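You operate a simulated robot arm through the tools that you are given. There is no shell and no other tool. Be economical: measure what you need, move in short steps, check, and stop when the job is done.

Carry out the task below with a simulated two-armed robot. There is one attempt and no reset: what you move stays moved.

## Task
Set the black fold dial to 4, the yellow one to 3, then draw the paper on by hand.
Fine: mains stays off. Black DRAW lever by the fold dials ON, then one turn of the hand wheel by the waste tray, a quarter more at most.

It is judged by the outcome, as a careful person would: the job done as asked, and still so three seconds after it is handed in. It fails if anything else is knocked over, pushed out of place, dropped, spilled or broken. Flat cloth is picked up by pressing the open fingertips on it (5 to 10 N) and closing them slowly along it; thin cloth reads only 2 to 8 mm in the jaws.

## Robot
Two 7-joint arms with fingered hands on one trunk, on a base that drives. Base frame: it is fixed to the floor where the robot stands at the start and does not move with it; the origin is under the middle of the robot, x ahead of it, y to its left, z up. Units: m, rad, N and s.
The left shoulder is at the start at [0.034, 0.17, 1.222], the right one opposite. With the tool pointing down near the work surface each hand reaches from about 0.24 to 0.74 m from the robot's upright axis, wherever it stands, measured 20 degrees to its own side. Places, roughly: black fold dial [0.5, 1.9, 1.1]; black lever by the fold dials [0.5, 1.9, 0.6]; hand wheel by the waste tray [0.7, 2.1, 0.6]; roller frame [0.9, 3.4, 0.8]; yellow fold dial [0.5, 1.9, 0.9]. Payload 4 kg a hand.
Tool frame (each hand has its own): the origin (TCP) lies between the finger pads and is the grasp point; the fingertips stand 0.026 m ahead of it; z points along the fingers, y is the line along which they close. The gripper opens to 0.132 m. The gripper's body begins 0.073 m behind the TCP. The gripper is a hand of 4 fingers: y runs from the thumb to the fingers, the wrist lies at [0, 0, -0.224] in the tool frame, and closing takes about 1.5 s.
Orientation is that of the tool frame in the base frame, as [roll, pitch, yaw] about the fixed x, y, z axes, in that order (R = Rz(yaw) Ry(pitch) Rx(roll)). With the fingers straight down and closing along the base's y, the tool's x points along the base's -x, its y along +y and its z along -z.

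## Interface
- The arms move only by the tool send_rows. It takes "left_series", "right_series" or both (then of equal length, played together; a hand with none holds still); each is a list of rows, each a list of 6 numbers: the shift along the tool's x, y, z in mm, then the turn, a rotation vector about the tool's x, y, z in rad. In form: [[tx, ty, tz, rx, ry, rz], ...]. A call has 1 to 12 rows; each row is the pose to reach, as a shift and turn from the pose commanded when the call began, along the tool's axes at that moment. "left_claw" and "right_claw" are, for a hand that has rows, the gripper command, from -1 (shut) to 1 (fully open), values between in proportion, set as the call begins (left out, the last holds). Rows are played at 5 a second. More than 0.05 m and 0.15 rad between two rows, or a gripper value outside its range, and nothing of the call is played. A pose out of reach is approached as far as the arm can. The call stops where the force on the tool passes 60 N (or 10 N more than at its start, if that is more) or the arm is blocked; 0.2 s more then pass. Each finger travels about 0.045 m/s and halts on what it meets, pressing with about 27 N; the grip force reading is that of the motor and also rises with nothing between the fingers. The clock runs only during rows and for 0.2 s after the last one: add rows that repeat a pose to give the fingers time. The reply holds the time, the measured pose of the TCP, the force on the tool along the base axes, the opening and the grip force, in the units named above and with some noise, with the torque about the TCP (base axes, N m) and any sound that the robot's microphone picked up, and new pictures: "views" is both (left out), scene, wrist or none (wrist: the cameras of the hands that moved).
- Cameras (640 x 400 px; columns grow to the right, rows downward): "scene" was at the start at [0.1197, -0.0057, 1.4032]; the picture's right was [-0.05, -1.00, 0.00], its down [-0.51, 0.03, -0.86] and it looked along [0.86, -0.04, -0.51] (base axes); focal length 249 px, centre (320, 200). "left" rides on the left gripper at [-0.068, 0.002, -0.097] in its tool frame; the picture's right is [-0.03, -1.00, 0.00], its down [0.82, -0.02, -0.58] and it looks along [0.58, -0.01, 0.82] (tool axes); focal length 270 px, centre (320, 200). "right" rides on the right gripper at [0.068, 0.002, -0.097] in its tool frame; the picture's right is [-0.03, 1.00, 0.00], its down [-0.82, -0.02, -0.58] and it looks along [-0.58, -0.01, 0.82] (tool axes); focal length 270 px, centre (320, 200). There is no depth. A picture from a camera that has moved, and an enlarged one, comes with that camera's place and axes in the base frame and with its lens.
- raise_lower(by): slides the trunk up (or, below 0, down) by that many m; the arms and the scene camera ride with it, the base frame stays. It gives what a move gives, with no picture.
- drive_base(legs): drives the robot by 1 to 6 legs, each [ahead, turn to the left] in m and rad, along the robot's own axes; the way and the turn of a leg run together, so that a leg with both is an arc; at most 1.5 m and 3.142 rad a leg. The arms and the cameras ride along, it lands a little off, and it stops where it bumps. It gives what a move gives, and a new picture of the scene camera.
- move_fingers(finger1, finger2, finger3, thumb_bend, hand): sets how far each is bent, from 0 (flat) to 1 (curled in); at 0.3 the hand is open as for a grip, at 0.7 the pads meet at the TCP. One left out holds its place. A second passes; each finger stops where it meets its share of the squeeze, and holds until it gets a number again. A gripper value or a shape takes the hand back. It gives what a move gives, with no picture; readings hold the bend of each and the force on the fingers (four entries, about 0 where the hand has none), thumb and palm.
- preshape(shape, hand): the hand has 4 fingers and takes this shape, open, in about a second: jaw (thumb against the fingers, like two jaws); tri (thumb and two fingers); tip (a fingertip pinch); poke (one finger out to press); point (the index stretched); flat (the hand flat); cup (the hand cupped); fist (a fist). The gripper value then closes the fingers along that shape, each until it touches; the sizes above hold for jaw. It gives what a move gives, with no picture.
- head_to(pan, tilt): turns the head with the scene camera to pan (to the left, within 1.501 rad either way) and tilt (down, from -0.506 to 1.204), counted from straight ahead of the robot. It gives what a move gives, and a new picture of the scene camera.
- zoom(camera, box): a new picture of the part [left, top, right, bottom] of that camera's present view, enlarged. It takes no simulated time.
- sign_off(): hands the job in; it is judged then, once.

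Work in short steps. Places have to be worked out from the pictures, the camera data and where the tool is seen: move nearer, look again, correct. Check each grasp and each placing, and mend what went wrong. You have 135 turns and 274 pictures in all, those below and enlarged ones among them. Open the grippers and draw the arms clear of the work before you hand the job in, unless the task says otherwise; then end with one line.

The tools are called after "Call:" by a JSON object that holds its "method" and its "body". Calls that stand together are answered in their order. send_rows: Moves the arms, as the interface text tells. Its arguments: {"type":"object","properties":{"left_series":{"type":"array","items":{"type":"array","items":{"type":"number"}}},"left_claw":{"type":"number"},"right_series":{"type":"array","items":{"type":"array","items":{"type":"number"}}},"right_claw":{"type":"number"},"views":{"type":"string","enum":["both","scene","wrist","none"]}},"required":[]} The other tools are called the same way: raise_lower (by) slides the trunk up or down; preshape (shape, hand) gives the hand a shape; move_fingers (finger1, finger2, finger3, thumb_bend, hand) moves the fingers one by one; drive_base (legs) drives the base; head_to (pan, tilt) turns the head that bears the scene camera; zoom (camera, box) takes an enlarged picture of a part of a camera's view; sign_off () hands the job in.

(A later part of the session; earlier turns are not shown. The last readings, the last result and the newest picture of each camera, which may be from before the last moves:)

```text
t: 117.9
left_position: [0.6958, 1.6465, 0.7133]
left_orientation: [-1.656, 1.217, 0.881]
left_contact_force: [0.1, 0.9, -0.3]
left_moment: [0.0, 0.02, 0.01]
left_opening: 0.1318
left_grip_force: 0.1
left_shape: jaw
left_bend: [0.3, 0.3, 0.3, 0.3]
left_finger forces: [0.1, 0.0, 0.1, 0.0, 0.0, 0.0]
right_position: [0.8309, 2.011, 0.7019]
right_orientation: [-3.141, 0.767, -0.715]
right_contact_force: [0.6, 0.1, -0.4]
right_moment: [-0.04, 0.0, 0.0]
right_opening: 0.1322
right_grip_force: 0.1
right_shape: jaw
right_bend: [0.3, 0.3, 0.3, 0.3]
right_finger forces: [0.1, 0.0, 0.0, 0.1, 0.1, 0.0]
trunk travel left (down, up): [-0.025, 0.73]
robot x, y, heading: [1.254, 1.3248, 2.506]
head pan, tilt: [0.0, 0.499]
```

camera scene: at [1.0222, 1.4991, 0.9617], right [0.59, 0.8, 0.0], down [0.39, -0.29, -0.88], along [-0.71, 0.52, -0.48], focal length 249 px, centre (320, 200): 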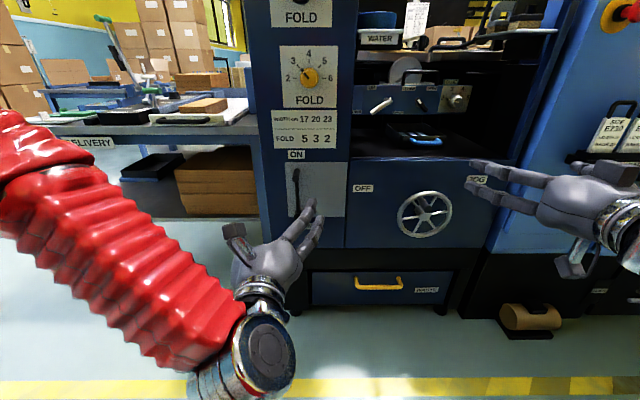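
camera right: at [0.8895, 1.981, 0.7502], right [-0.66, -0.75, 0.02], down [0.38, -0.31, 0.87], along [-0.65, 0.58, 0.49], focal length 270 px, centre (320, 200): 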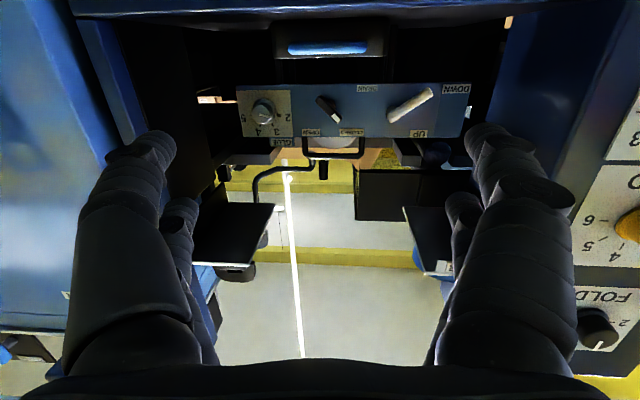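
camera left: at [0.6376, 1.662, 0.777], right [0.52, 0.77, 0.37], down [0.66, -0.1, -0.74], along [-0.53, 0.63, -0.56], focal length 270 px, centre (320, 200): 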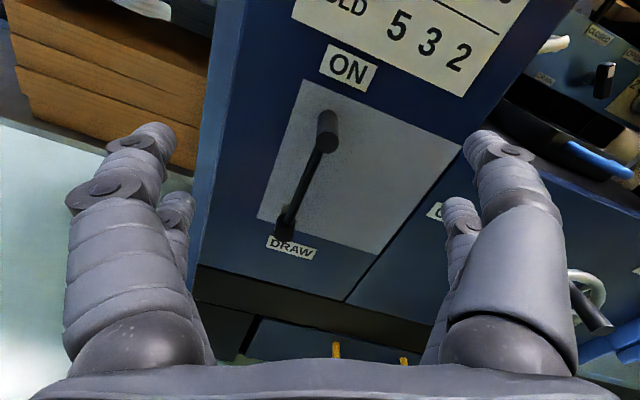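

Call:
{"method": "send_rows", "body": {"right_series": [[6, 1, 15, -0.01, -0.134, -0.005], [12, 2, 31, -0.023, -0.268, -0.01], [18, 3, 46, -0.035, -0.402, -0.015], [24, 5, 62, -0.047, -0.536, -0.02], [30, 6, 78, -0.058, -0.67, -0.025], [36, 7, 93, -0.07, -0.804, -0.03], [36, 7, 93, -0.07, -0.804, -0.03]]}}

```text
t: 119.5
left_position: [0.6954, 1.6471, 0.7109]
left_orientation: [-1.661, 1.217, 0.879]
left_contact_force: [-1.4, 0.4, -0.8]
left_moment: [0.01, 0.05, 0.03]
left_opening: 0.1319
left_grip_force: 0.2
left_shape: jaw
left_bend: [0.3, 0.3, 0.3, 0.3]
left_finger forces: [0.0, 0.0, 0.1, 0.0, 0.0, 0.1]
right_position: [0.8023, 2.0397, 0.6083]
right_orientation: [-1.618, 1.549, 0.879]
right_contact_force: [-2.3, -4.4, -1.8]
right_moment: [0.05, 0.18, -0.52]
right_opening: 0.132
right_grip_force: 0.1
right_shape: jaw
right_bend: [0.3, 0.3, 0.3, 0.3]
right_finger forces: [0.0, 0.0, 0.1, 0.0, 0.0, 0.0]
right hand out of reach, approached as far as the arm can: row 4, 5
trunk travel left (down, up): [-0.025, 0.73]
robot x, y, heading: [1.2545, 1.3231, 2.503]
head pan, tilt: [0.0, 0.499]
camera scene: at [1.021, 1.4991, 0.9613], right [0.59, 0.8, 0.0], down [0.39, -0.29, -0.88], along [-0.7, 0.52, -0.48], focal length 249 px, centre (320, 200)
camera right: at [0.8812, 1.9801, 0.5398], right [-0.6, -0.8, 0.0], down [0.46, -0.35, 0.82], along [-0.65, 0.49, 0.58], focal length 270 px, centre (320, 200)
```

scene: 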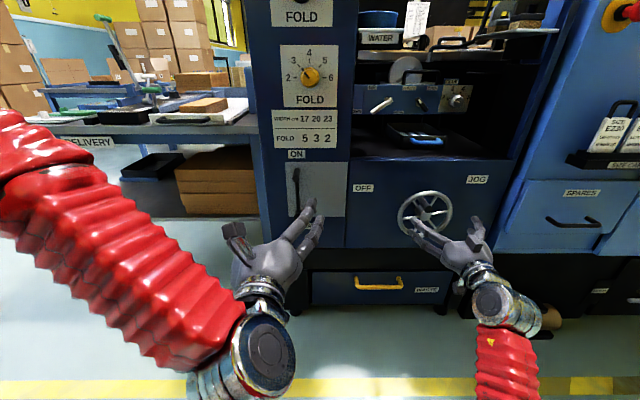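
right: 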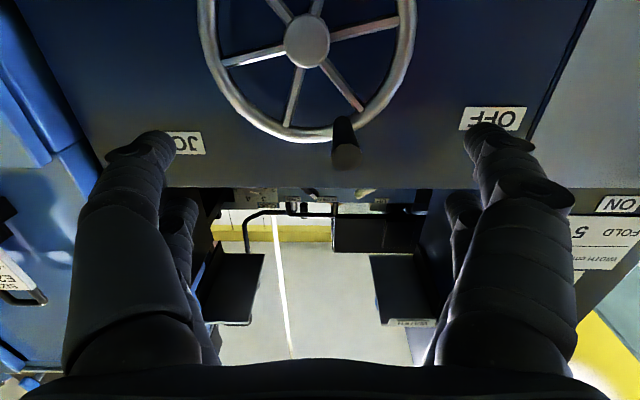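

The right hand is level in front of the wheel. The crank rod is ~16 mm left and ~7 mm above the tool axis, tip ~58 mm ahead. I align and advance 45 mm, then re-check.

Call:
{"method": "send_rows", "body": {"right_series": [[-4, 8, 5, 0, 0, 0], [-7, 16, 15, 0, 0, 0], [-7, 16, 30, 0, 0, 0], [-7, 16, 45, 0, 0, 0], [-7, 16, 45, 0, 0, 0]], "views": "wrist"}}

```text
t: 120.7
left_position: [0.6954, 1.6479, 0.7116]
left_orientation: [-1.654, 1.218, 0.879]
left_contact_force: [0.2, -1.2, 1.3]
left_moment: [0.0, 0.01, 0.01]
left_opening: 0.1319
left_grip_force: 0.1
left_shape: jaw
left_bend: [0.3, 0.3, 0.3, 0.3]
left_finger forces: [0.0, 0.1, 0.1, 0.0, 0.0, 0.0]
right_position: [0.7522, 2.0465, 0.6148]
right_orientation: [-1.033, 1.57, 1.466]
right_contact_force: [-0.1, 0.5, -0.5]
right_moment: [-0.02, 0.01, -0.03]
right_opening: 0.1321
right_grip_force: 0.1
right_shape: jaw
right_bend: [0.3, 0.3, 0.3, 0.3]
right_finger forces: [0.1, 0.0, 0.0, 0.1, 0.0, 0.1]
trunk travel left (down, up): [-0.025, 0.73]
robot x, y, heading: [1.2563, 1.3282, 2.505]
head pan, tilt: [0.0, 0.499]
camera right: at [0.8292, 1.9875, 0.5469], right [-0.6, -0.8, 0.02], down [0.47, -0.33, 0.82], along [-0.65, 0.5, 0.58], focal length 270 px, centre (320, 200)
```

right: 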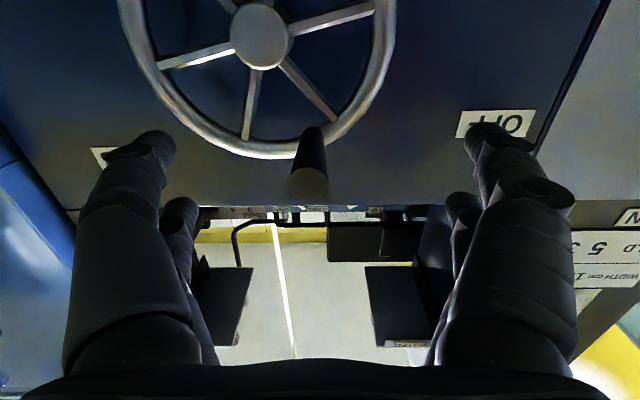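

The rod is on axis, tip 12 mm and root 80 mm ahead; hub lies 40 mm right and 80 mm below. I shift 5 mm, advance 33 mm and close.

Call:
{"method": "send_rows", "body": {"right_series": [[0, -5, 10, 0, 0, 0], [0, -5, 22, 0, 0, 0], [0, -5, 33, 0, 0, 0], [0, -5, 33, 0, 0, 0]], "views": "wrist"}}

Call:
{"method": "send_rows", "body": {"right_series": [[0, 0, 0, 0, 0, 0], [0, 0, 0, 0, 0, 0], [0, 0, 0, 0, 0, 0], [0, 0, 0, 0, 0, 0], [0, 0, 0, 0, 0, 0], [0, 0, 0, 0, 0, 0], [0, 0, 0, 0, 0, 0], [0, 0, 0, 0, 0, 0], [0, 0, 0, 0, 0, 0]], "right_claw": -1, "views": "both"}}

```text
t: 121.7
left_position: [0.6951, 1.6467, 0.7121]
left_orientation: [-1.657, 1.218, 0.881]
left_contact_force: [0.4, -0.1, 0.9]
left_moment: [-0.01, 0.0, 0.01]
left_opening: 0.132
left_grip_force: 0.0
left_shape: jaw
left_bend: [0.3, 0.3, 0.3, 0.3]
left_finger forces: [0.1, 0.0, 0.1, 0.0, 0.1, 0.0]
right_position: [0.7277, 2.0699, 0.6164]
right_orientation: [-0.802, 1.569, 1.694]
right_contact_force: [0.2, 0.4, 0.0]
right_moment: [-0.01, -0.02, 0.01]
right_opening: 0.1318
right_grip_force: 0.0
right_shape: jaw
right_bend: [0.3, 0.3, 0.3, 0.3]
right_finger forces: [0.0, 0.0, 0.0, 0.0, 0.0, 0.0]
trunk travel left (down, up): [-0.025, 0.73]
robot x, y, heading: [1.2531, 1.3274, 2.507]
head pan, tilt: [0.0, 0.499]
camera right: at [0.805, 2.0106, 0.5474], right [-0.6, -0.8, 0.02], down [0.48, -0.33, 0.82], along [-0.64, 0.5, 0.58], focal length 270 px, centre (320, 200)
```

right: 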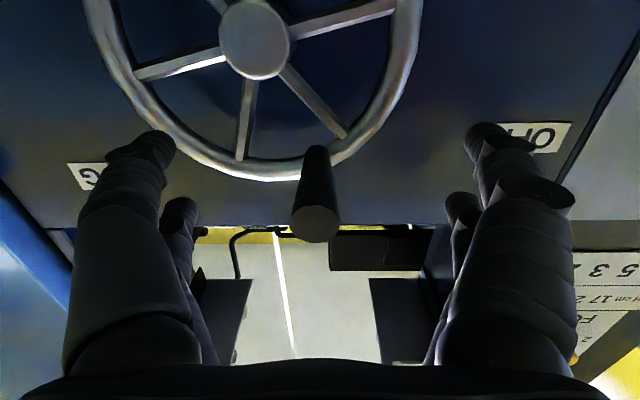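

```text
t: 123.7
left_position: [0.6955, 1.647, 0.7135]
left_orientation: [-1.653, 1.218, 0.882]
left_contact_force: [-0.5, 0.1, 0.1]
left_moment: [-0.03, -0.01, 0.02]
left_opening: 0.1319
left_grip_force: 0.1
left_shape: jaw
left_bend: [0.3, 0.3, 0.3, 0.3]
left_finger forces: [0.0, 0.0, 0.1, 0.0, 0.1, 0.0]
right_position: [0.7279, 2.0691, 0.6184]
right_orientation: [-0.355, 1.565, 2.146]
right_contact_force: [-2.8, 0.2, 5.7]
right_moment: [0.05, 0.03, -0.02]
right_opening: 0.0002
right_grip_force: 27.4
right_shape: jaw
right_bend: [0.61, 0.71, 0.72, 0.7]
right_finger forces: [0.0, 0.0, 0.0, 0.0, 0.1, 0.0]
trunk travel left (down, up): [-0.025, 0.73]
robot x, y, heading: [1.2552, 1.3278, 2.506]
head pan, tilt: [0.0, 0.499]
camera scene: at [1.0222, 1.4988, 0.9619], right [0.59, 0.8, 0.0], down [0.39, -0.28, -0.88], along [-0.71, 0.52, -0.48], focal length 249 px, centre (320, 200)
camera right: at [0.8045, 2.0103, 0.5495], right [-0.6, -0.8, 0.02], down [0.48, -0.33, 0.81], along [-0.64, 0.5, 0.58], focal length 270 px, centre (320, 200)
```

scene: 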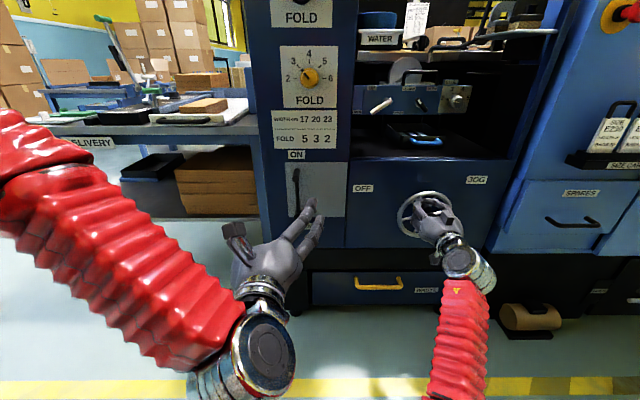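
right: 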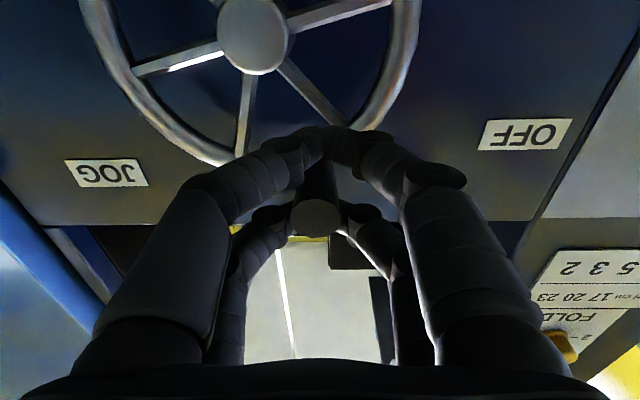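

The rod is caged by closed fingers. Hub ≈ 37 mm right and 82 mm below; radius ≈ 88 mm. I begin turning clockwise, first 60°.

Call:
{"method": "send_rows", "body": {"right_series": [[-5, -14, 0, 0, 0, 0], [-8, -29, 0, 0, 0, 0], [-8, -45, 0, 0, 0, 0], [-5, -60, 0, 0, 0, 0], [0, -74, 0, 0, 0, 0], [8, -88, 0, 0, 0, 0], [8, -88, 0, 0, 0, 0]]}}

```text
t: 125.3
left_position: [0.6949, 1.6478, 0.7136]
left_orientation: [-1.656, 1.218, 0.88]
left_contact_force: [-0.3, -0.3, 0.2]
left_moment: [0.0, 0.01, -0.01]
left_opening: 0.1319
left_grip_force: 0.2
left_shape: jaw
left_bend: [0.3, 0.3, 0.3, 0.3]
left_finger forces: [0.0, 0.1, 0.1, 0.0, 0.0, 0.1]
right_position: [0.7818, 2.1405, 0.6083]
right_orientation: [-0.918, 1.568, 1.583]
right_contact_force: [0.7, -0.2, 0.4]
right_moment: [-0.01, 0.01, 0.0]
right_opening: 0.0
right_grip_force: 26.8
right_shape: jaw
right_bend: [0.61, 0.71, 0.72, 0.7]
right_finger forces: [0.0, 0.1, 0.0, 0.1, 0.0, 0.1]
trunk travel left (down, up): [-0.025, 0.73]
robot x, y, heading: [1.2539, 1.3266, 2.507]
head pan, tilt: [0.0, 0.499]
camera scene: at [1.022, 1.4993, 0.9616], right [0.59, 0.8, 0.0], down [0.39, -0.29, -0.88], along [-0.71, 0.52, -0.48], focal length 249 px, centre (320, 200)
camera right: at [0.859, 2.0805, 0.5402], right [-0.6, -0.8, 0.02], down [0.47, -0.33, 0.82], along [-0.65, 0.5, 0.58], focal length 270 px, centre (320, 200)
```

scene: 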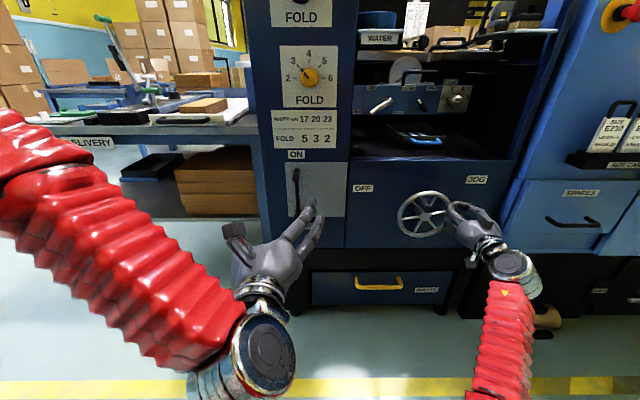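
right: 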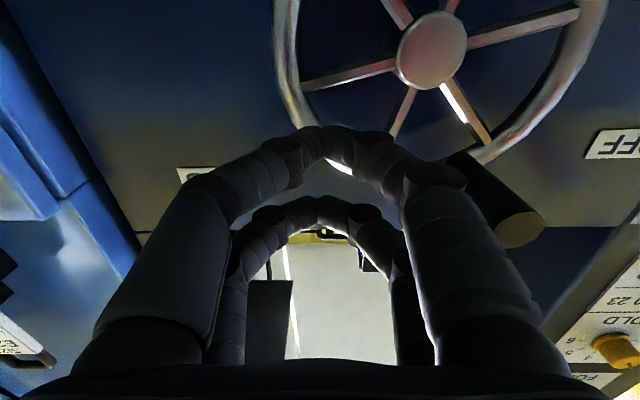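

The rod slipped between the finger pairs (wheel barely moved). I withdraw straight back while closed, return in front of the rod, and try the three-finger "tri" shape.

Call:
{"method": "send_rows", "body": {"right_series": [[0, 0, -35, 0, 0, 0], [0, 0, -75, 0, 0, 0], [0, 0, -110, 0, 0, 0], [-4, 44, -110, 0, 0, 0], [-8, 88, -110, 0, 0, 0], [-8, 88, -110, 0, 0, 0]], "views": "none"}}

Call:
{"method": "preshape", "body": {"shape": "tri", "hand": "right"}}

Call:
{"method": "zoom", "body": {"camera": "right", "box": [0, 0, 640, 400]}}

Call:
{"method": "zoom", "body": {"camera": "scene", "box": [380, 160, 540, 300]}}

```text
t: 126.7
left_position: [0.6953, 1.647, 0.713]
left_orientation: [-1.656, 1.215, 0.88]
left_contact_force: [0.0, 0.1, 0.7]
left_moment: [0.01, 0.01, 0.04]
left_opening: 0.1318
left_grip_force: 0.1
left_shape: jaw
left_bend: [0.3, 0.3, 0.3, 0.3]
left_finger forces: [0.0, 0.0, 0.1, 0.1, 0.0, 0.1]
right_position: [0.8275, 2.0212, 0.6257]
right_orientation: [-1.277, 1.513, 1.202]
right_contact_force: [0.5, 0.5, -0.7]
right_moment: [0.0, 0.0, -0.02]
right_opening: 0.0003
right_grip_force: 27.3
right_shape: jaw
right_bend: [0.61, 0.71, 0.72, 0.7]
right_finger forces: [0.1, 0.1, 0.1, 0.0, 0.1, 0.1]
trunk travel left (down, up): [-0.025, 0.73]
robot x, y, heading: [1.2569, 1.3284, 2.507]
head pan, tilt: [0.0, 0.499]
```

```text
t: 127.6
left_position: [0.6948, 1.6472, 0.7131]
left_orientation: [-1.656, 1.219, 0.88]
left_contact_force: [0.3, 0.4, 0.8]
left_moment: [0.01, -0.01, 0.03]
left_opening: 0.132
left_grip_force: 0.1
left_shape: jaw
left_bend: [0.3, 0.3, 0.3, 0.3]
left_finger forces: [0.1, 0.0, 0.0, 0.0, 0.0, 0.0]
right_position: [0.8285, 2.0219, 0.6243]
right_orientation: [-1.36, 1.513, 1.122]
right_contact_force: [0.4, 0.1, 0.1]
right_moment: [-0.03, 0.01, -0.01]
right_opening: 0.1322
right_grip_force: 0.1
right_shape: tri
right_bend: [0.3, 0.3, 0.3, 0.3]
right_finger forces: [0.0, 0.1, 0.0, 0.1, 0.0, 0.0]
trunk travel left (down, up): [-0.025, 0.73]
robot x, y, heading: [1.2553, 1.3262, 2.504]
head pan, tilt: [0.0, 0.499]
```

```text
1.00 times, centred on (320, 200) of right (not enlarged: the box is as wide or as high as the picture)
camera zoom: at [0.9056, 1.9635, 0.5552], right [-0.61, -0.79, -0.03], down [0.45, -0.38, 0.81], along [-0.65, 0.48, 0.59], focal length 270 px, centre (320, 200)
```

zoom: 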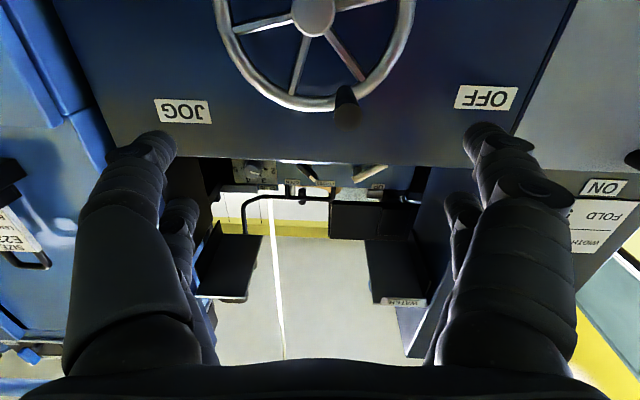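

```text
2.86 times, centred on (460, 230) of scene
camera zoom: at [1.0221, 1.4992, 0.9616], right [0.59, 0.8, 0.0], down [0.39, -0.29, -0.88], along [-0.71, 0.52, -0.48], focal length 712 px, centre (-80, 114)
```

zoom: 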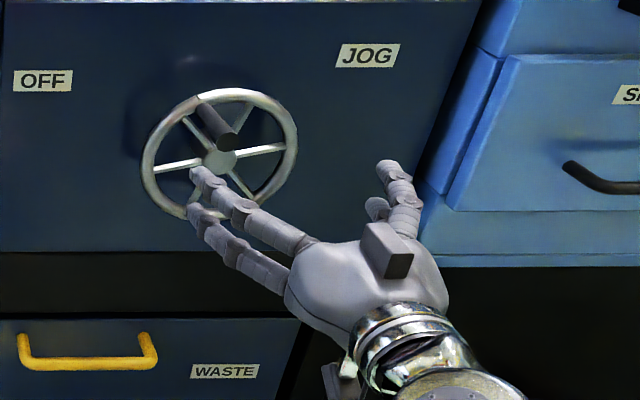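

The wheel has not moved. I close the tri shape in the air to see how it grips.

Call:
{"method": "send_rows", "body": {"right_series": [[0, 0, 0, 0, 0, 0], [0, 0, 0, 0, 0, 0], [0, 0, 0, 0, 0, 0], [0, 0, 0, 0, 0, 0], [0, 0, 0, 0, 0, 0], [0, 0, 0, 0, 0, 0], [0, 0, 0, 0, 0, 0], [0, 0, 0, 0, 0, 0]], "right_claw": -0.75, "views": "both"}}

```text
t: 129.4
left_position: [0.6946, 1.6475, 0.7131]
left_orientation: [-1.657, 1.218, 0.88]
left_contact_force: [-0.6, -0.3, -1.1]
left_moment: [-0.03, 0.05, 0.04]
left_opening: 0.132
left_grip_force: 0.0
left_shape: jaw
left_bend: [0.3, 0.3, 0.3, 0.3]
left_finger forces: [0.0, 0.0, 0.0, 0.0, 0.0, 0.0]
right_position: [0.8283, 2.022, 0.6208]
right_orientation: [-1.453, 1.513, 1.029]
right_contact_force: [-0.7, 0.8, 0.0]
right_moment: [-0.01, 0.0, -0.01]
right_opening: 0.0172
right_grip_force: 0.0
right_shape: tri
right_bend: [0.72, 0.72, 0.72, 0.7]
right_finger forces: [0.0, 0.0, 0.0, 0.0, 0.0, 0.1]
trunk travel left (down, up): [-0.025, 0.73]
robot x, y, heading: [1.2549, 1.3253, 2.505]
head pan, tilt: [0.0, 0.499]
camera scene: at [1.0221, 1.4992, 0.9616], right [0.59, 0.8, 0.0], down [0.39, -0.29, -0.88], along [-0.71, 0.52, -0.48], focal length 249 px, centre (320, 200)
camera right: at [0.907, 1.9633, 0.5526], right [-0.61, -0.79, -0.03], down [0.44, -0.38, 0.81], along [-0.65, 0.48, 0.58], focal length 270 px, centre (320, 200)
```

scene: 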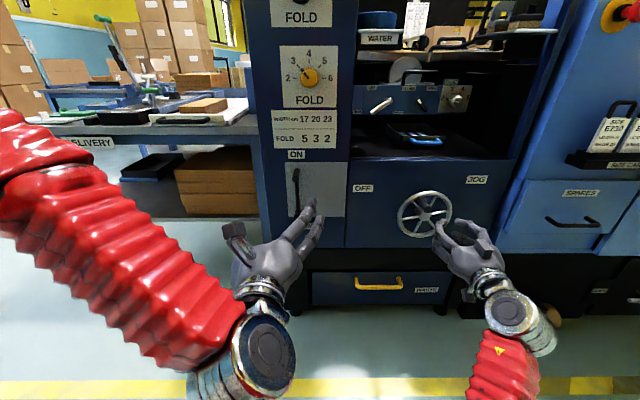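
right: 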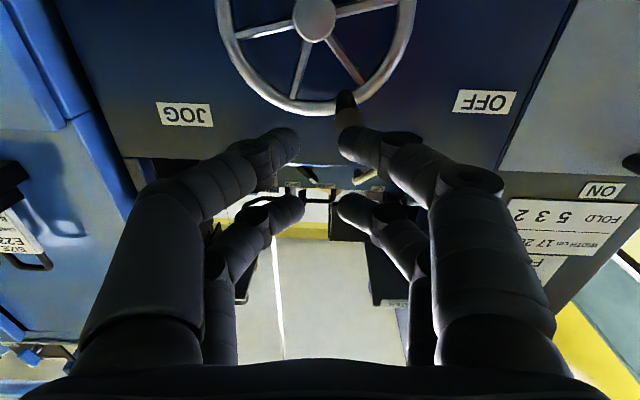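

The fingers work as two pairs with a gap that lets the rod through. Pushing a spoke with one stretched finger is more positive; I look at the "poke" shape.

Call:
{"method": "preshape", "body": {"shape": "poke", "hand": "right"}}

Call:
{"method": "zoom", "body": {"camera": "right", "box": [0, 0, 640, 400]}}

Call:
{"method": "zoom", "body": {"camera": "scene", "box": [380, 160, 540, 300]}}

```text
t: 130.3
left_position: [0.6958, 1.6484, 0.7123]
left_orientation: [-1.656, 1.216, 0.879]
left_contact_force: [0.9, 0.3, 0.2]
left_moment: [0.04, 0.0, 0.02]
left_opening: 0.132
left_grip_force: 0.0
left_shape: jaw
left_bend: [0.3, 0.3, 0.3, 0.3]
left_finger forces: [0.0, 0.0, 0.0, 0.1, 0.0, 0.1]
right_position: [0.829, 2.0215, 0.6201]
right_orientation: [-1.47, 1.513, 1.011]
right_contact_force: [0.6, -0.3, -0.4]
right_moment: [0.0, 0.04, 0.05]
right_opening: 0.0
right_grip_force: 0.0
right_shape: poke
right_bend: [1.0, 1.0, 1.0, 0.34]
right_finger forces: [0.1, 0.0, 0.1, 0.0, 0.1, 0.0]
trunk travel left (down, up): [-0.025, 0.73]
robot x, y, heading: [1.2508, 1.3326, 2.501]
head pan, tilt: [0.0, 0.499]
```

```text
1.00 times, centred on (320, 200) of right (not enlarged: the box is as wide or as high as the picture)
camera zoom: at [0.9073, 1.9632, 0.5521], right [-0.61, -0.79, -0.03], down [0.44, -0.38, 0.81], along [-0.65, 0.48, 0.58], focal length 270 px, centre (320, 200)
```

zoom: 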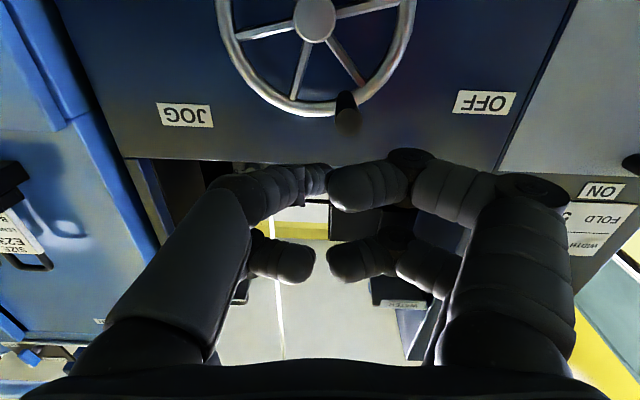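

```text
2.86 times, centred on (460, 230) of scene
camera zoom: at [1.0221, 1.4992, 0.9616], right [0.59, 0.8, 0.0], down [0.39, -0.29, -0.88], along [-0.71, 0.52, -0.48], focal length 712 px, centre (-80, 114)
```

zoom: 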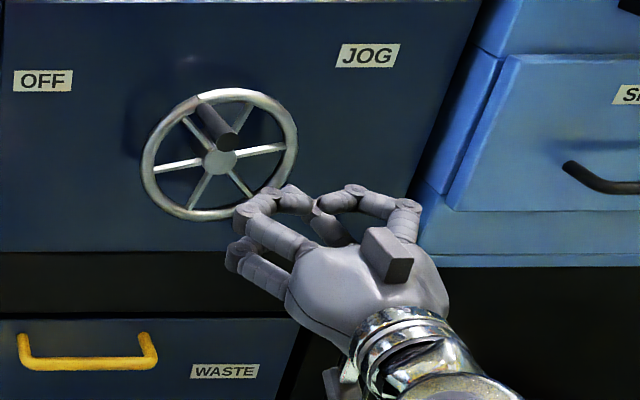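

Not one stretched finger; I try "point".

Call:
{"method": "preshape", "body": {"shape": "point", "hand": "right"}}

Call:
{"method": "zoom", "body": {"camera": "right", "box": [0, 0, 640, 400]}}

Call:
{"method": "zoom", "body": {"camera": "scene", "box": [380, 160, 540, 300]}}

```text
t: 131.2
left_position: [0.6949, 1.6476, 0.7124]
left_orientation: [-1.657, 1.218, 0.879]
left_contact_force: [-0.9, -0.2, 0.0]
left_moment: [0.03, 0.0, 0.02]
left_opening: 0.1321
left_grip_force: 0.1
left_shape: jaw
left_bend: [0.3, 0.3, 0.3, 0.3]
left_finger forces: [0.0, 0.0, 0.1, 0.1, 0.0, 0.1]
right_position: [0.8288, 2.0197, 0.6197]
right_orientation: [-1.48, 1.512, 1.003]
right_contact_force: [0.4, -0.5, -1.1]
right_moment: [0.0, 0.0, 0.02]
right_opening: 0.0
right_grip_force: 0.0
right_shape: point
right_bend: [0.24, 0.99, 1.0, 0.39]
right_finger forces: [0.1, 0.1, 0.0, 0.0, 0.0, 0.0]
trunk travel left (down, up): [-0.025, 0.73]
robot x, y, heading: [1.2563, 1.3292, 2.502]
head pan, tilt: [0.0, 0.499]
```

```text
1.00 times, centred on (320, 200) of right (not enlarged: the box is as wide or as high as the picture)
camera zoom: at [0.9074, 1.9632, 0.5519], right [-0.61, -0.79, -0.03], down [0.44, -0.38, 0.81], along [-0.65, 0.48, 0.58], focal length 270 px, centre (320, 200)
```

zoom: 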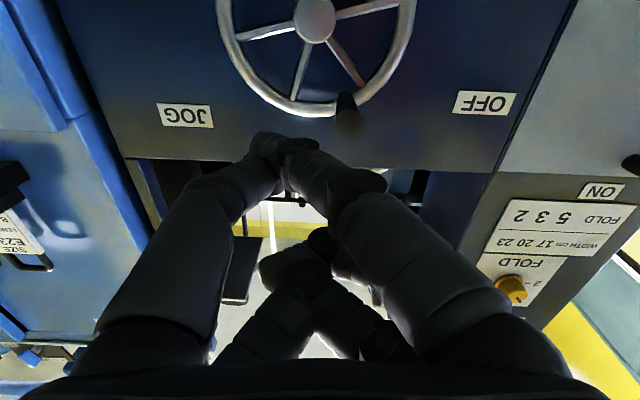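

```text
2.86 times, centred on (460, 230) of scene
camera zoom: at [1.0221, 1.4992, 0.9616], right [0.59, 0.8, 0.0], down [0.39, -0.29, -0.88], along [-0.71, 0.52, -0.48], focal length 712 px, centre (-80, 114)
```

zoom: 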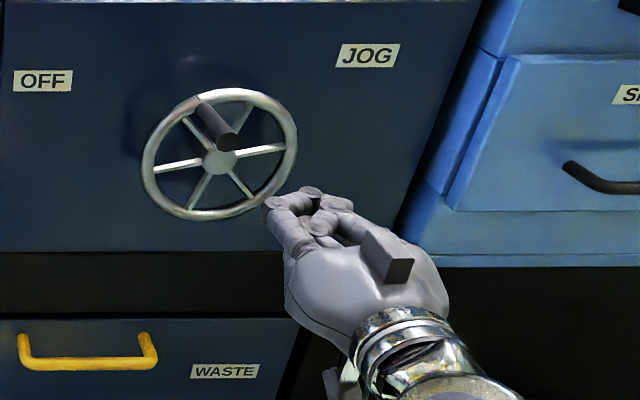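

The fingers may still be travelling; I give a second and look again.

Call:
{"method": "send_rows", "body": {"right_series": [[0, 0, 0, 0, 0, 0], [0, 0, 0, 0, 0, 0], [0, 0, 0, 0, 0, 0], [0, 0, 0, 0, 0, 0], [0, 0, 0, 0, 0, 0], [0, 0, 0, 0, 0, 0]], "views": "both"}}

```text
t: 132.6
left_position: [0.6945, 1.6479, 0.7116]
left_orientation: [-1.656, 1.216, 0.881]
left_contact_force: [-0.3, -0.1, 0.4]
left_moment: [0.0, 0.01, 0.02]
left_opening: 0.1319
left_grip_force: 0.1
left_shape: jaw
left_bend: [0.3, 0.3, 0.3, 0.3]
left_finger forces: [0.1, 0.1, 0.1, 0.0, 0.0, 0.0]
right_position: [0.829, 2.0205, 0.6199]
right_orientation: [-1.486, 1.514, 0.994]
right_contact_force: [0.6, -0.5, 0.1]
right_moment: [0.01, 0.01, 0.03]
right_opening: 0.0
right_grip_force: 0.1
right_shape: point
right_bend: [0.14, 0.99, 1.0, 0.43]
right_finger forces: [0.1, 0.0, 0.1, 0.0, 0.0, 0.1]
trunk travel left (down, up): [-0.025, 0.73]
robot x, y, heading: [1.2518, 1.3256, 2.507]
head pan, tilt: [0.0, 0.499]
camera scene: at [1.0221, 1.4992, 0.9616], right [0.59, 0.8, 0.0], down [0.39, -0.29, -0.88], along [-0.71, 0.52, -0.48], focal length 249 px, centre (320, 200)
camera right: at [0.9075, 1.9632, 0.5517], right [-0.61, -0.79, -0.03], down [0.44, -0.38, 0.81], along [-0.65, 0.48, 0.58], focal length 270 px, centre (320, 200)
```

scene: 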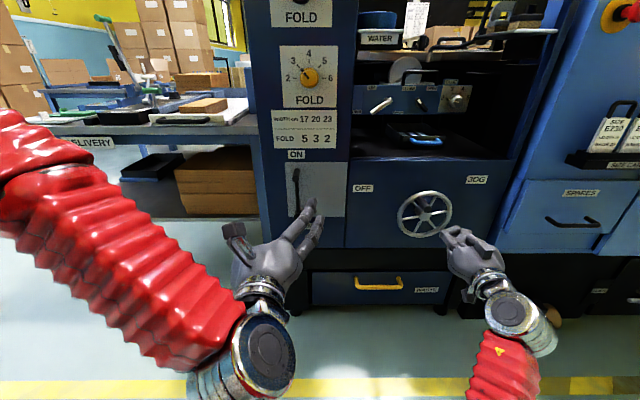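
right: 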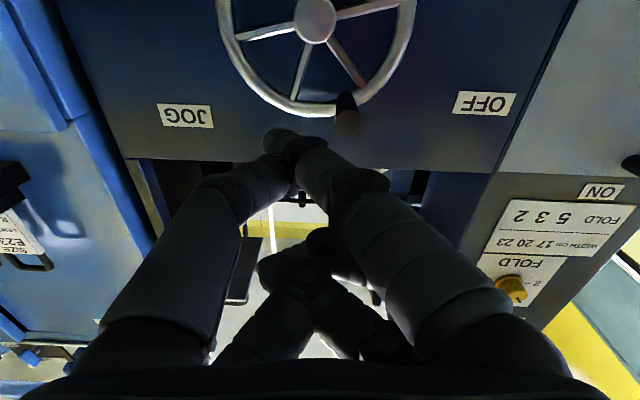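

The digits tangle, so I return to "jaw" and will pinch the rod with one finger pair (18 mm offset) instead.

Call:
{"method": "preshape", "body": {"shape": "jaw", "hand": "right"}}

Call:
{"method": "send_rows", "body": {"right_series": [[0, 0, 0, 0, 0, 0], [0, 0, 0, 0, 0, 0], [0, 0, 0, 0, 0, 0], [0, 0, 0, 0, 0, 0], [0, 0, 0, 0, 0, 0]], "right_claw": 1, "views": "wrist"}}

```text
t: 133.5
left_position: [0.696, 1.6481, 0.7118]
left_orientation: [-1.657, 1.218, 0.879]
left_contact_force: [0.2, 0.0, 0.2]
left_moment: [-0.02, 0.0, 0.02]
left_opening: 0.1319
left_grip_force: 0.2
left_shape: jaw
left_bend: [0.3, 0.3, 0.3, 0.3]
left_finger forces: [0.0, 0.1, 0.0, 0.0, 0.0, 0.0]
right_position: [0.8286, 2.0198, 0.6195]
right_orientation: [-1.488, 1.515, 0.995]
right_contact_force: [-1.0, 0.8, -0.3]
right_moment: [0.0, 0.03, 0.0]
right_opening: 0.132
right_grip_force: 0.0
right_shape: jaw
right_bend: [0.3, 0.3, 0.3, 0.3]
right_finger forces: [0.0, 0.0, 0.0, 0.0, 0.1, 0.0]
trunk travel left (down, up): [-0.025, 0.73]
robot x, y, heading: [1.2556, 1.3269, 2.51]
head pan, tilt: [0.0, 0.499]
```

```text
t: 134.7
left_position: [0.6946, 1.6474, 0.7123]
left_orientation: [-1.656, 1.215, 0.879]
left_contact_force: [-0.7, -0.3, -0.1]
left_moment: [-0.01, 0.02, -0.01]
left_opening: 0.1317
left_grip_force: 0.1
left_shape: jaw
left_bend: [0.3, 0.3, 0.3, 0.3]
left_finger forces: [0.0, 0.0, 0.0, 0.0, 0.1, 0.0]
right_position: [0.829, 2.0219, 0.6202]
right_orientation: [-1.489, 1.513, 0.99]
right_contact_force: [-0.1, 0.5, -0.1]
right_moment: [0.02, -0.04, 0.01]
right_opening: 0.1319
right_grip_force: 0.0
right_shape: jaw
right_bend: [0.3, 0.3, 0.3, 0.3]
right_finger forces: [0.1, 0.1, 0.1, 0.0, 0.1, 0.0]
trunk travel left (down, up): [-0.025, 0.73]
robot x, y, heading: [1.2546, 1.3262, 2.508]
head pan, tilt: [0.0, 0.499]
camera right: at [0.9076, 1.9632, 0.5516], right [-0.61, -0.79, -0.03], down [0.44, -0.38, 0.81], along [-0.65, 0.48, 0.58], focal length 270 px, centre (320, 200)
```

right: 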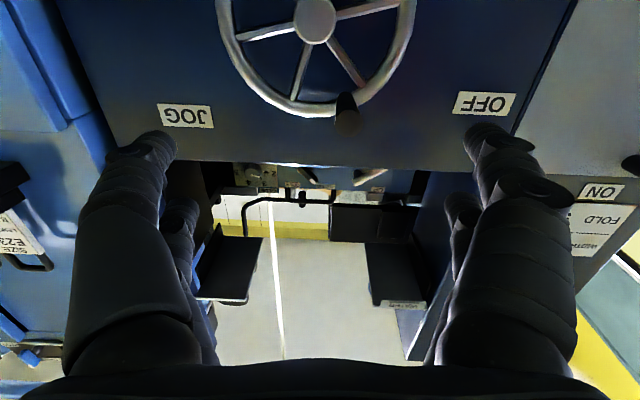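

I approach with the rod lined up on the lower finger pair (TCP ~18 mm above rod).

Call:
{"method": "send_rows", "body": {"right_series": [[-4, 8, 15, 0, 0, 0], [-8, 16, 35, 0, 0, 0], [-10, 23, 55, 0, 0, 0], [-10, 23, 75, 0, 0, 0], [-10, 23, 75, 0, 0, 0]], "views": "wrist"}}

```text
t: 135.9
left_position: [0.6962, 1.6479, 0.7129]
left_orientation: [-1.655, 1.216, 0.88]
left_contact_force: [-0.6, -0.4, 0.0]
left_moment: [0.03, 0.0, -0.02]
left_opening: 0.1318
left_grip_force: 0.0
left_shape: jaw
left_bend: [0.3, 0.3, 0.3, 0.3]
left_finger forces: [0.0, 0.0, 0.0, 0.0, 0.0, 0.0]
right_position: [0.7483, 2.0394, 0.6257]
right_orientation: [-1.557, 1.544, 0.932]
right_contact_force: [0.1, -0.2, 1.0]
right_moment: [0.01, -0.03, 0.03]
right_opening: 0.1319
right_grip_force: 0.0
right_shape: jaw
right_bend: [0.3, 0.3, 0.3, 0.3]
right_finger forces: [0.0, 0.0, 0.0, 0.1, 0.0, 0.0]
trunk travel left (down, up): [-0.025, 0.73]
robot x, y, heading: [1.2571, 1.3267, 2.506]
head pan, tilt: [0.0, 0.499]
camera right: at [0.8266, 1.9808, 0.5571], right [-0.61, -0.79, 0.0], down [0.46, -0.35, 0.82], along [-0.65, 0.5, 0.58], focal length 270 px, centre (320, 200)
```

right: 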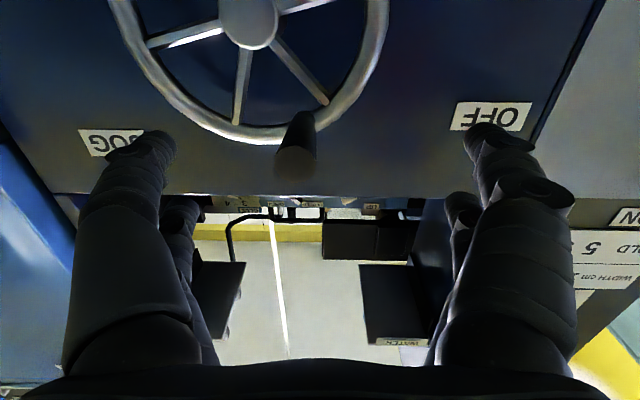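

Rod is 12 mm right and 11 mm below the tool axis. I shift −12 mm in y, raise 7 mm, advance 35 mm, then close.

Call:
{"method": "send_rows", "body": {"right_series": [[-4, -6, 8, 0, 0, 0], [-7, -12, 20, 0, 0, 0], [-7, -12, 35, 0, 0, 0], [-7, -12, 35, 0, 0, 0]], "views": "wrist"}}

Call:
{"method": "send_rows", "body": {"right_series": [[0, 0, 0, 0, 0, 0], [0, 0, 0, 0, 0, 0], [0, 0, 0, 0, 0, 0], [0, 0, 0, 0, 0, 0], [0, 0, 0, 0, 0, 0], [0, 0, 0, 0, 0, 0], [0, 0, 0, 0, 0, 0], [0, 0, 0, 0, 0, 0], [0, 0, 0, 0, 0, 0]], "right_claw": -1, "views": "wrist"}}

```text
t: 136.9
left_position: [0.6953, 1.6482, 0.7106]
left_orientation: [-1.656, 1.215, 0.879]
left_contact_force: [-0.2, 0.8, -0.1]
left_moment: [0.01, 0.01, -0.02]
left_opening: 0.1319
left_grip_force: 0.0
left_shape: jaw
left_bend: [0.3, 0.3, 0.3, 0.3]
left_finger forces: [0.0, 0.0, 0.0, 0.0, 0.0, 0.2]
right_position: [0.7216, 2.0603, 0.6329]
right_orientation: [0.052, 1.569, 2.552]
right_contact_force: [0.6, 0.0, 1.0]
right_moment: [0.0, 0.02, 0.01]
right_opening: 0.1319
right_grip_force: 0.1
right_shape: jaw
right_bend: [0.3, 0.3, 0.3, 0.3]
right_finger forces: [0.0, 0.0, 0.0, 0.0, 0.0, 0.0]
trunk travel left (down, up): [-0.025, 0.73]
robot x, y, heading: [1.2521, 1.3307, 2.506]
head pan, tilt: [0.0, 0.499]
camera right: at [0.7982, 2.0008, 0.565], right [-0.6, -0.8, 0.03], down [0.48, -0.33, 0.81], along [-0.64, 0.5, 0.58], focal length 270 px, centre (320, 200)
```

right: 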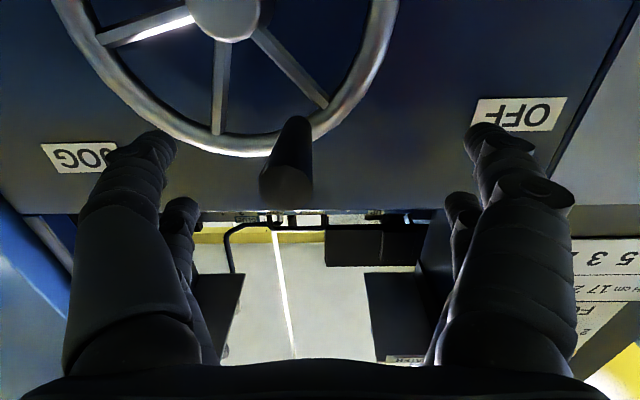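

```text
t: 138.9
left_position: [0.695, 1.6475, 0.7119]
left_orientation: [-1.656, 1.215, 0.879]
left_contact_force: [1.4, -1.0, -0.4]
left_moment: [0.01, -0.01, -0.02]
left_opening: 0.132
left_grip_force: 0.0
left_shape: jaw
left_bend: [0.3, 0.3, 0.3, 0.3]
left_finger forces: [0.0, 0.0, 0.1, 0.0, 0.1, 0.1]
right_position: [0.7208, 2.0606, 0.6309]
right_orientation: [-2.322, 1.569, 0.181]
right_contact_force: [-3.3, 3.3, -3.2]
right_moment: [-0.01, 0.0, 0.0]
right_opening: 0.0093
right_grip_force: 27.2
right_shape: jaw
right_bend: [0.63, 0.61, 0.61, 0.7]
right_finger forces: [18.4, 0.0, 0.0, 0.1, 18.5, 0.0]
trunk travel left (down, up): [-0.025, 0.73]
robot x, y, heading: [1.2569, 1.3248, 2.507]
head pan, tilt: [0.0, 0.499]
camera right: at [0.7984, 2.0011, 0.5634], right [-0.6, -0.8, 0.02], down [0.47, -0.33, 0.82], along [-0.65, 0.5, 0.58], focal length 270 px, centre (320, 200)
```

right: 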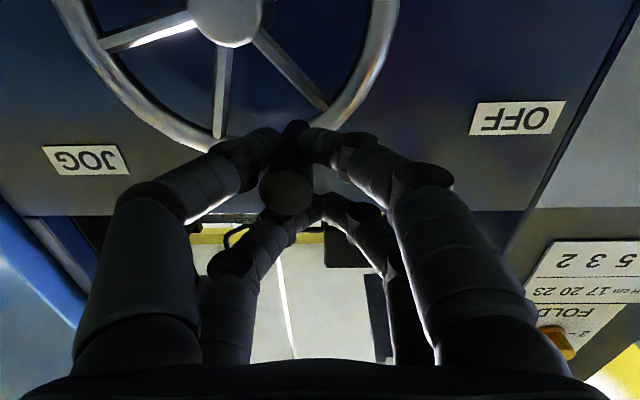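

Firm two-digit pinch on the rod (18 N each). I turn clockwise a first 30° and check.

Call:
{"method": "send_rows", "body": {"right_series": [[-3, -7, 0, 0, 0, 0], [-5, -14, 0, 0, 0, 0], [-7, -21, 0, 0, 0, 0], [-8, -29, 0, 0, 0, 0], [-8, -36, 0, 0, 0, 0], [-7, -44, 0, 0, 0, 0]], "views": "wrist"}}

```text
t: 140.3
left_position: [0.6949, 1.6482, 0.7095]
left_orientation: [-1.664, 1.219, 0.872]
left_contact_force: [-0.6, 0.2, 0.0]
left_moment: [0.04, 0.03, -0.01]
left_opening: 0.132
left_grip_force: 0.0
left_shape: jaw
left_bend: [0.3, 0.3, 0.3, 0.3]
left_finger forces: [0.0, 0.1, 0.0, 0.1, 0.0, 0.0]
right_position: [0.7464, 2.096, 0.6333]
right_orientation: [3.012, 1.562, -0.766]
right_contact_force: [7.4, -18.7, -34.7]
right_moment: [-2.03, -1.13, 0.24]
right_opening: 0.0059
right_grip_force: 26.7
right_shape: jaw
right_bend: [0.64, 0.61, 0.61, 0.72]
right_finger forces: [0.0, 0.0, 0.0, 0.1, 40.9, 0.1]
trunk travel left (down, up): [-0.025, 0.73]
robot x, y, heading: [1.2552, 1.3279, 2.506]
head pan, tilt: [0.0, 0.499]
camera right: at [0.8242, 2.0364, 0.5663], right [-0.59, -0.8, 0.03], down [0.47, -0.32, 0.82], along [-0.65, 0.5, 0.57], focal length 270 px, centre (320, 200)
```

right: 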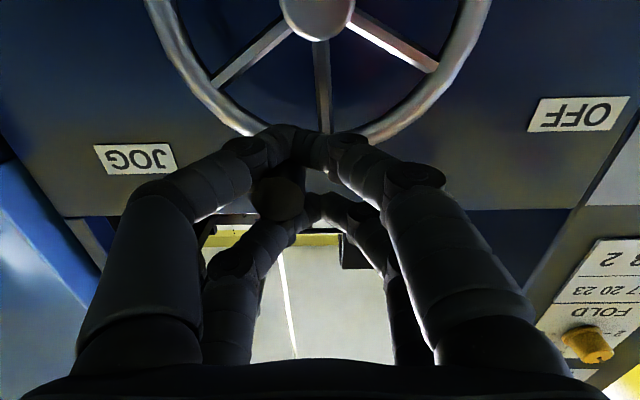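

The wheel turned ~30° with the hand; vertical force −35 N says I'm riding high. I lower 6 mm and continue 60°.

Call:
{"method": "send_rows", "body": {"right_series": [[6, -3, 0, 0, 0, 0], [9, -14, 0, 0, 0, 0], [15, -28, 0, 0, 0, 0], [22, -40, 0, 0, 0, 0], [32, -51, 0, 0, 0, 0], [44, -60, 0, 0, 0, 0], [57, -67, 0, 0, 0, 0]], "views": "wrist"}}

```text
t: 141.9
left_position: [0.6947, 1.6476, 0.711]
left_orientation: [-1.659, 1.217, 0.879]
left_contact_force: [-0.5, -0.4, -0.2]
left_moment: [-0.01, -0.02, 0.0]
left_opening: 0.1318
left_grip_force: 0.1
left_shape: jaw
left_bend: [0.3, 0.3, 0.3, 0.3]
left_finger forces: [0.0, 0.0, 0.0, 0.1, 0.1, 0.0]
right_position: [0.7873, 2.1499, 0.5831]
right_orientation: [-1.739, 1.57, 0.762]
right_contact_force: [0.2, -1.6, 1.0]
right_moment: [-0.02, 0.02, 0.03]
right_opening: 0.0061
right_grip_force: 27.2
right_shape: jaw
right_bend: [0.65, 0.61, 0.6, 0.72]
right_finger forces: [0.1, 0.1, 0.0, 0.0, 0.1, 0.0]
trunk travel left (down, up): [-0.025, 0.73]
robot x, y, heading: [1.2536, 1.3279, 2.503]
head pan, tilt: [0.0, 0.499]
camera right: at [0.8655, 2.0906, 0.5145], right [-0.6, -0.8, 0.02], down [0.47, -0.33, 0.82], along [-0.65, 0.5, 0.58], focal length 270 px, centre (320, 200)
```

right: 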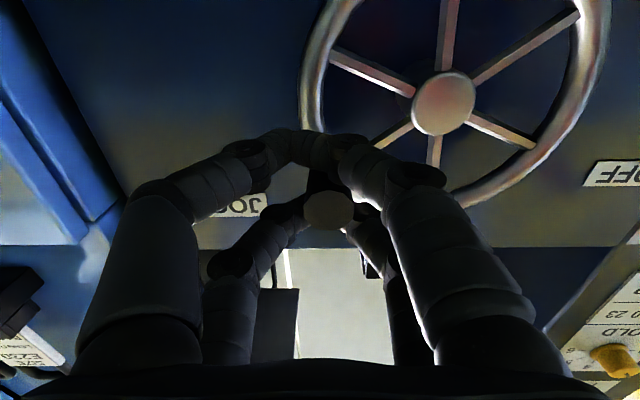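

Wheel turned on to ~27°. The rod is now caged between pairs; next the motion is downward where the upper pair pushes. I continue 60°.

Call:
{"method": "send_rows", "body": {"right_series": [[12, -5, 0, 0, 0, 0], [25, -8, 0, 0, 0, 0], [38, -8, 0, 0, 0, 0], [52, -6, 0, 0, 0, 0], [64, -2, 0, 0, 0, 0], [76, 4, 0, 0, 0, 0], [76, 4, 0, 0, 0, 0]], "views": "wrist"}}

```text
t: 143.5
left_position: [0.6958, 1.6475, 0.7133]
left_orientation: [-1.654, 1.216, 0.881]
left_contact_force: [-0.7, 0.2, 0.3]
left_moment: [0.01, -0.02, 0.03]
left_opening: 0.132
left_grip_force: 0.0
left_shape: jaw
left_bend: [0.3, 0.3, 0.3, 0.3]
left_finger forces: [0.0, 0.0, 0.0, 0.1, 0.0, 0.0]
right_position: [0.7861, 2.1456, 0.5074]
right_orientation: [-0.684, 1.568, 1.813]
right_contact_force: [-1.7, -2.4, 1.9]
right_moment: [0.03, 0.02, 0.0]
right_opening: 0.0061
right_grip_force: 27.3
right_shape: jaw
right_bend: [0.65, 0.61, 0.61, 0.72]
right_finger forces: [0.0, 3.5, 0.1, 0.1, 0.0, 0.0]
trunk travel left (down, up): [-0.025, 0.73]
robot x, y, heading: [1.254, 1.3283, 2.506]
head pan, tilt: [0.0, 0.499]
camera right: at [0.8638, 2.0865, 0.4391], right [-0.6, -0.8, 0.02], down [0.48, -0.33, 0.81], along [-0.65, 0.5, 0.58], focal length 270 px, centre (320, 200)
```

right: 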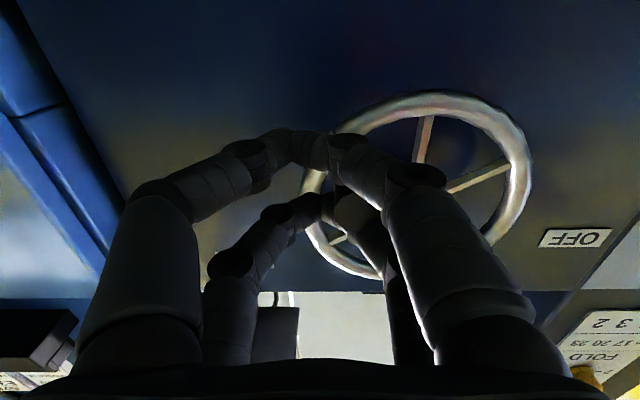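

The rod follows (now about −36°). I continue through the bottom, moving left, 60°.

Call:
{"method": "send_rows", "body": {"right_series": [[10, 9, 0, 0, 0, 0], [18, 19, 0, 0, 0, 0], [24, 30, 0, 0, 0, 0], [29, 43, 0, 0, 0, 0], [31, 56, 0, 0, 0, 0], [31, 69, 0, 0, 0, 0], [31, 69, 0, 0, 0, 0]], "views": "both"}}

```text
t: 145.1
left_position: [0.6977, 1.6458, 0.715]
left_orientation: [-1.642, 1.215, 0.892]
left_contact_force: [0.2, 0.7, -0.9]
left_moment: [-0.03, 0.0, 0.0]
left_opening: 0.1319
left_grip_force: 0.0
left_shape: jaw
left_bend: [0.3, 0.3, 0.3, 0.3]
left_finger forces: [0.0, 0.1, 0.1, 0.0, 0.0, 0.1]
right_position: [0.7465, 2.0932, 0.4909]
right_orientation: [-0.161, 1.547, 2.333]
right_contact_force: [10.7, 11.1, 39.3]
right_moment: [-1.01, 0.42, 0.23]
right_opening: 0.0056
right_grip_force: 26.6
right_shape: jaw
right_bend: [0.65, 0.59, 0.57, 0.72]
right_finger forces: [0.1, 39.2, 0.0, 0.1, 0.0, 0.0]
trunk travel left (down, up): [-0.025, 0.73]
robot x, y, heading: [1.2515, 1.3286, 2.507]
head pan, tilt: [0.0, 0.499]
camera scene: at [1.0252, 1.4964, 0.9633], right [0.59, 0.8, 0.0], down [0.38, -0.28, -0.88], along [-0.71, 0.52, -0.48], focal length 249 px, centre (320, 200)
camera right: at [0.8221, 2.0348, 0.4203], right [-0.6, -0.8, 0.02], down [0.49, -0.35, 0.8], along [-0.63, 0.5, 0.6], focal length 270 px, centre (320, 200)
```

scene: 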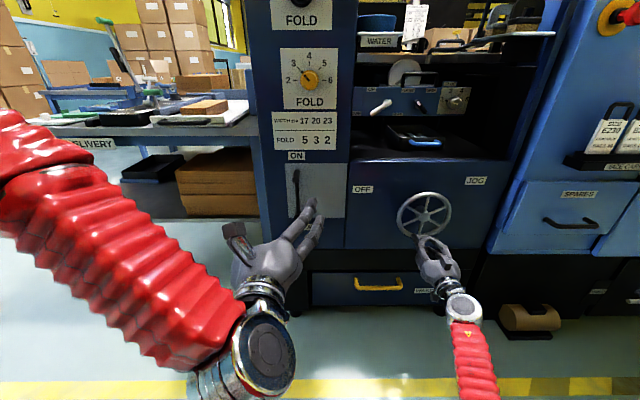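
right: 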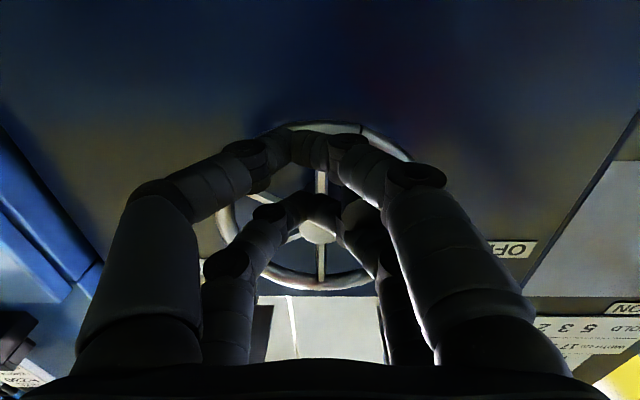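

Past the bottom (about −107°); the upward force says to raise slightly. I continue left and up, 60°.

Call:
{"method": "send_rows", "body": {"right_series": [[-6, 2, 0, 0, 0, 0], [-11, 12, 0, 0, 0, 0], [-18, 23, 0, 0, 0, 0], [-26, 33, 0, 0, 0, 0], [-37, 41, 0, 0, 0, 0], [-48, 47, 0, 0, 0, 0], [-60, 51, 0, 0, 0, 0], [-60, 51, 0, 0, 0, 0]], "views": "wrist"}}

```text
t: 146.9
left_position: [0.6941, 1.6484, 0.7107]
left_orientation: [-1.663, 1.218, 0.871]
left_contact_force: [0.2, 0.2, 0.0]
left_moment: [0.03, 0.0, -0.02]
left_opening: 0.132
left_grip_force: 0.1
left_shape: jaw
left_bend: [0.3, 0.3, 0.3, 0.3]
left_finger forces: [0.1, 0.0, 0.0, 0.0, 0.0, 0.0]
right_position: [0.7096, 2.045, 0.5267]
right_orientation: [3.018, 1.556, -0.748]
right_contact_force: [-14.3, -25.5, -25.7]
right_moment: [-0.7, -0.12, 0.5]
right_opening: 0.0026
right_grip_force: 26.8
right_shape: jaw
right_bend: [0.65, 0.62, 0.54, 0.72]
right_finger forces: [33.6, 0.0, 0.0, 0.0, 0.1, 0.1]
trunk travel left (down, up): [-0.025, 0.73]
robot x, y, heading: [1.2519, 1.3311, 2.502]
head pan, tilt: [0.0, 0.499]
camera right: at [0.7886, 1.9865, 0.4598], right [-0.59, -0.81, 0.03], down [0.47, -0.31, 0.82], along [-0.66, 0.5, 0.57], focal length 270 px, centre (320, 200)
```

right: 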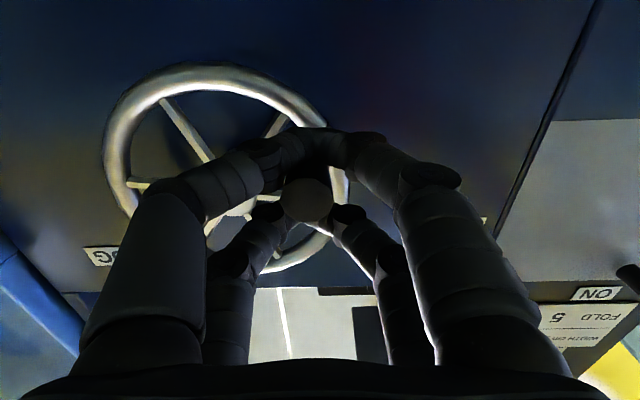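

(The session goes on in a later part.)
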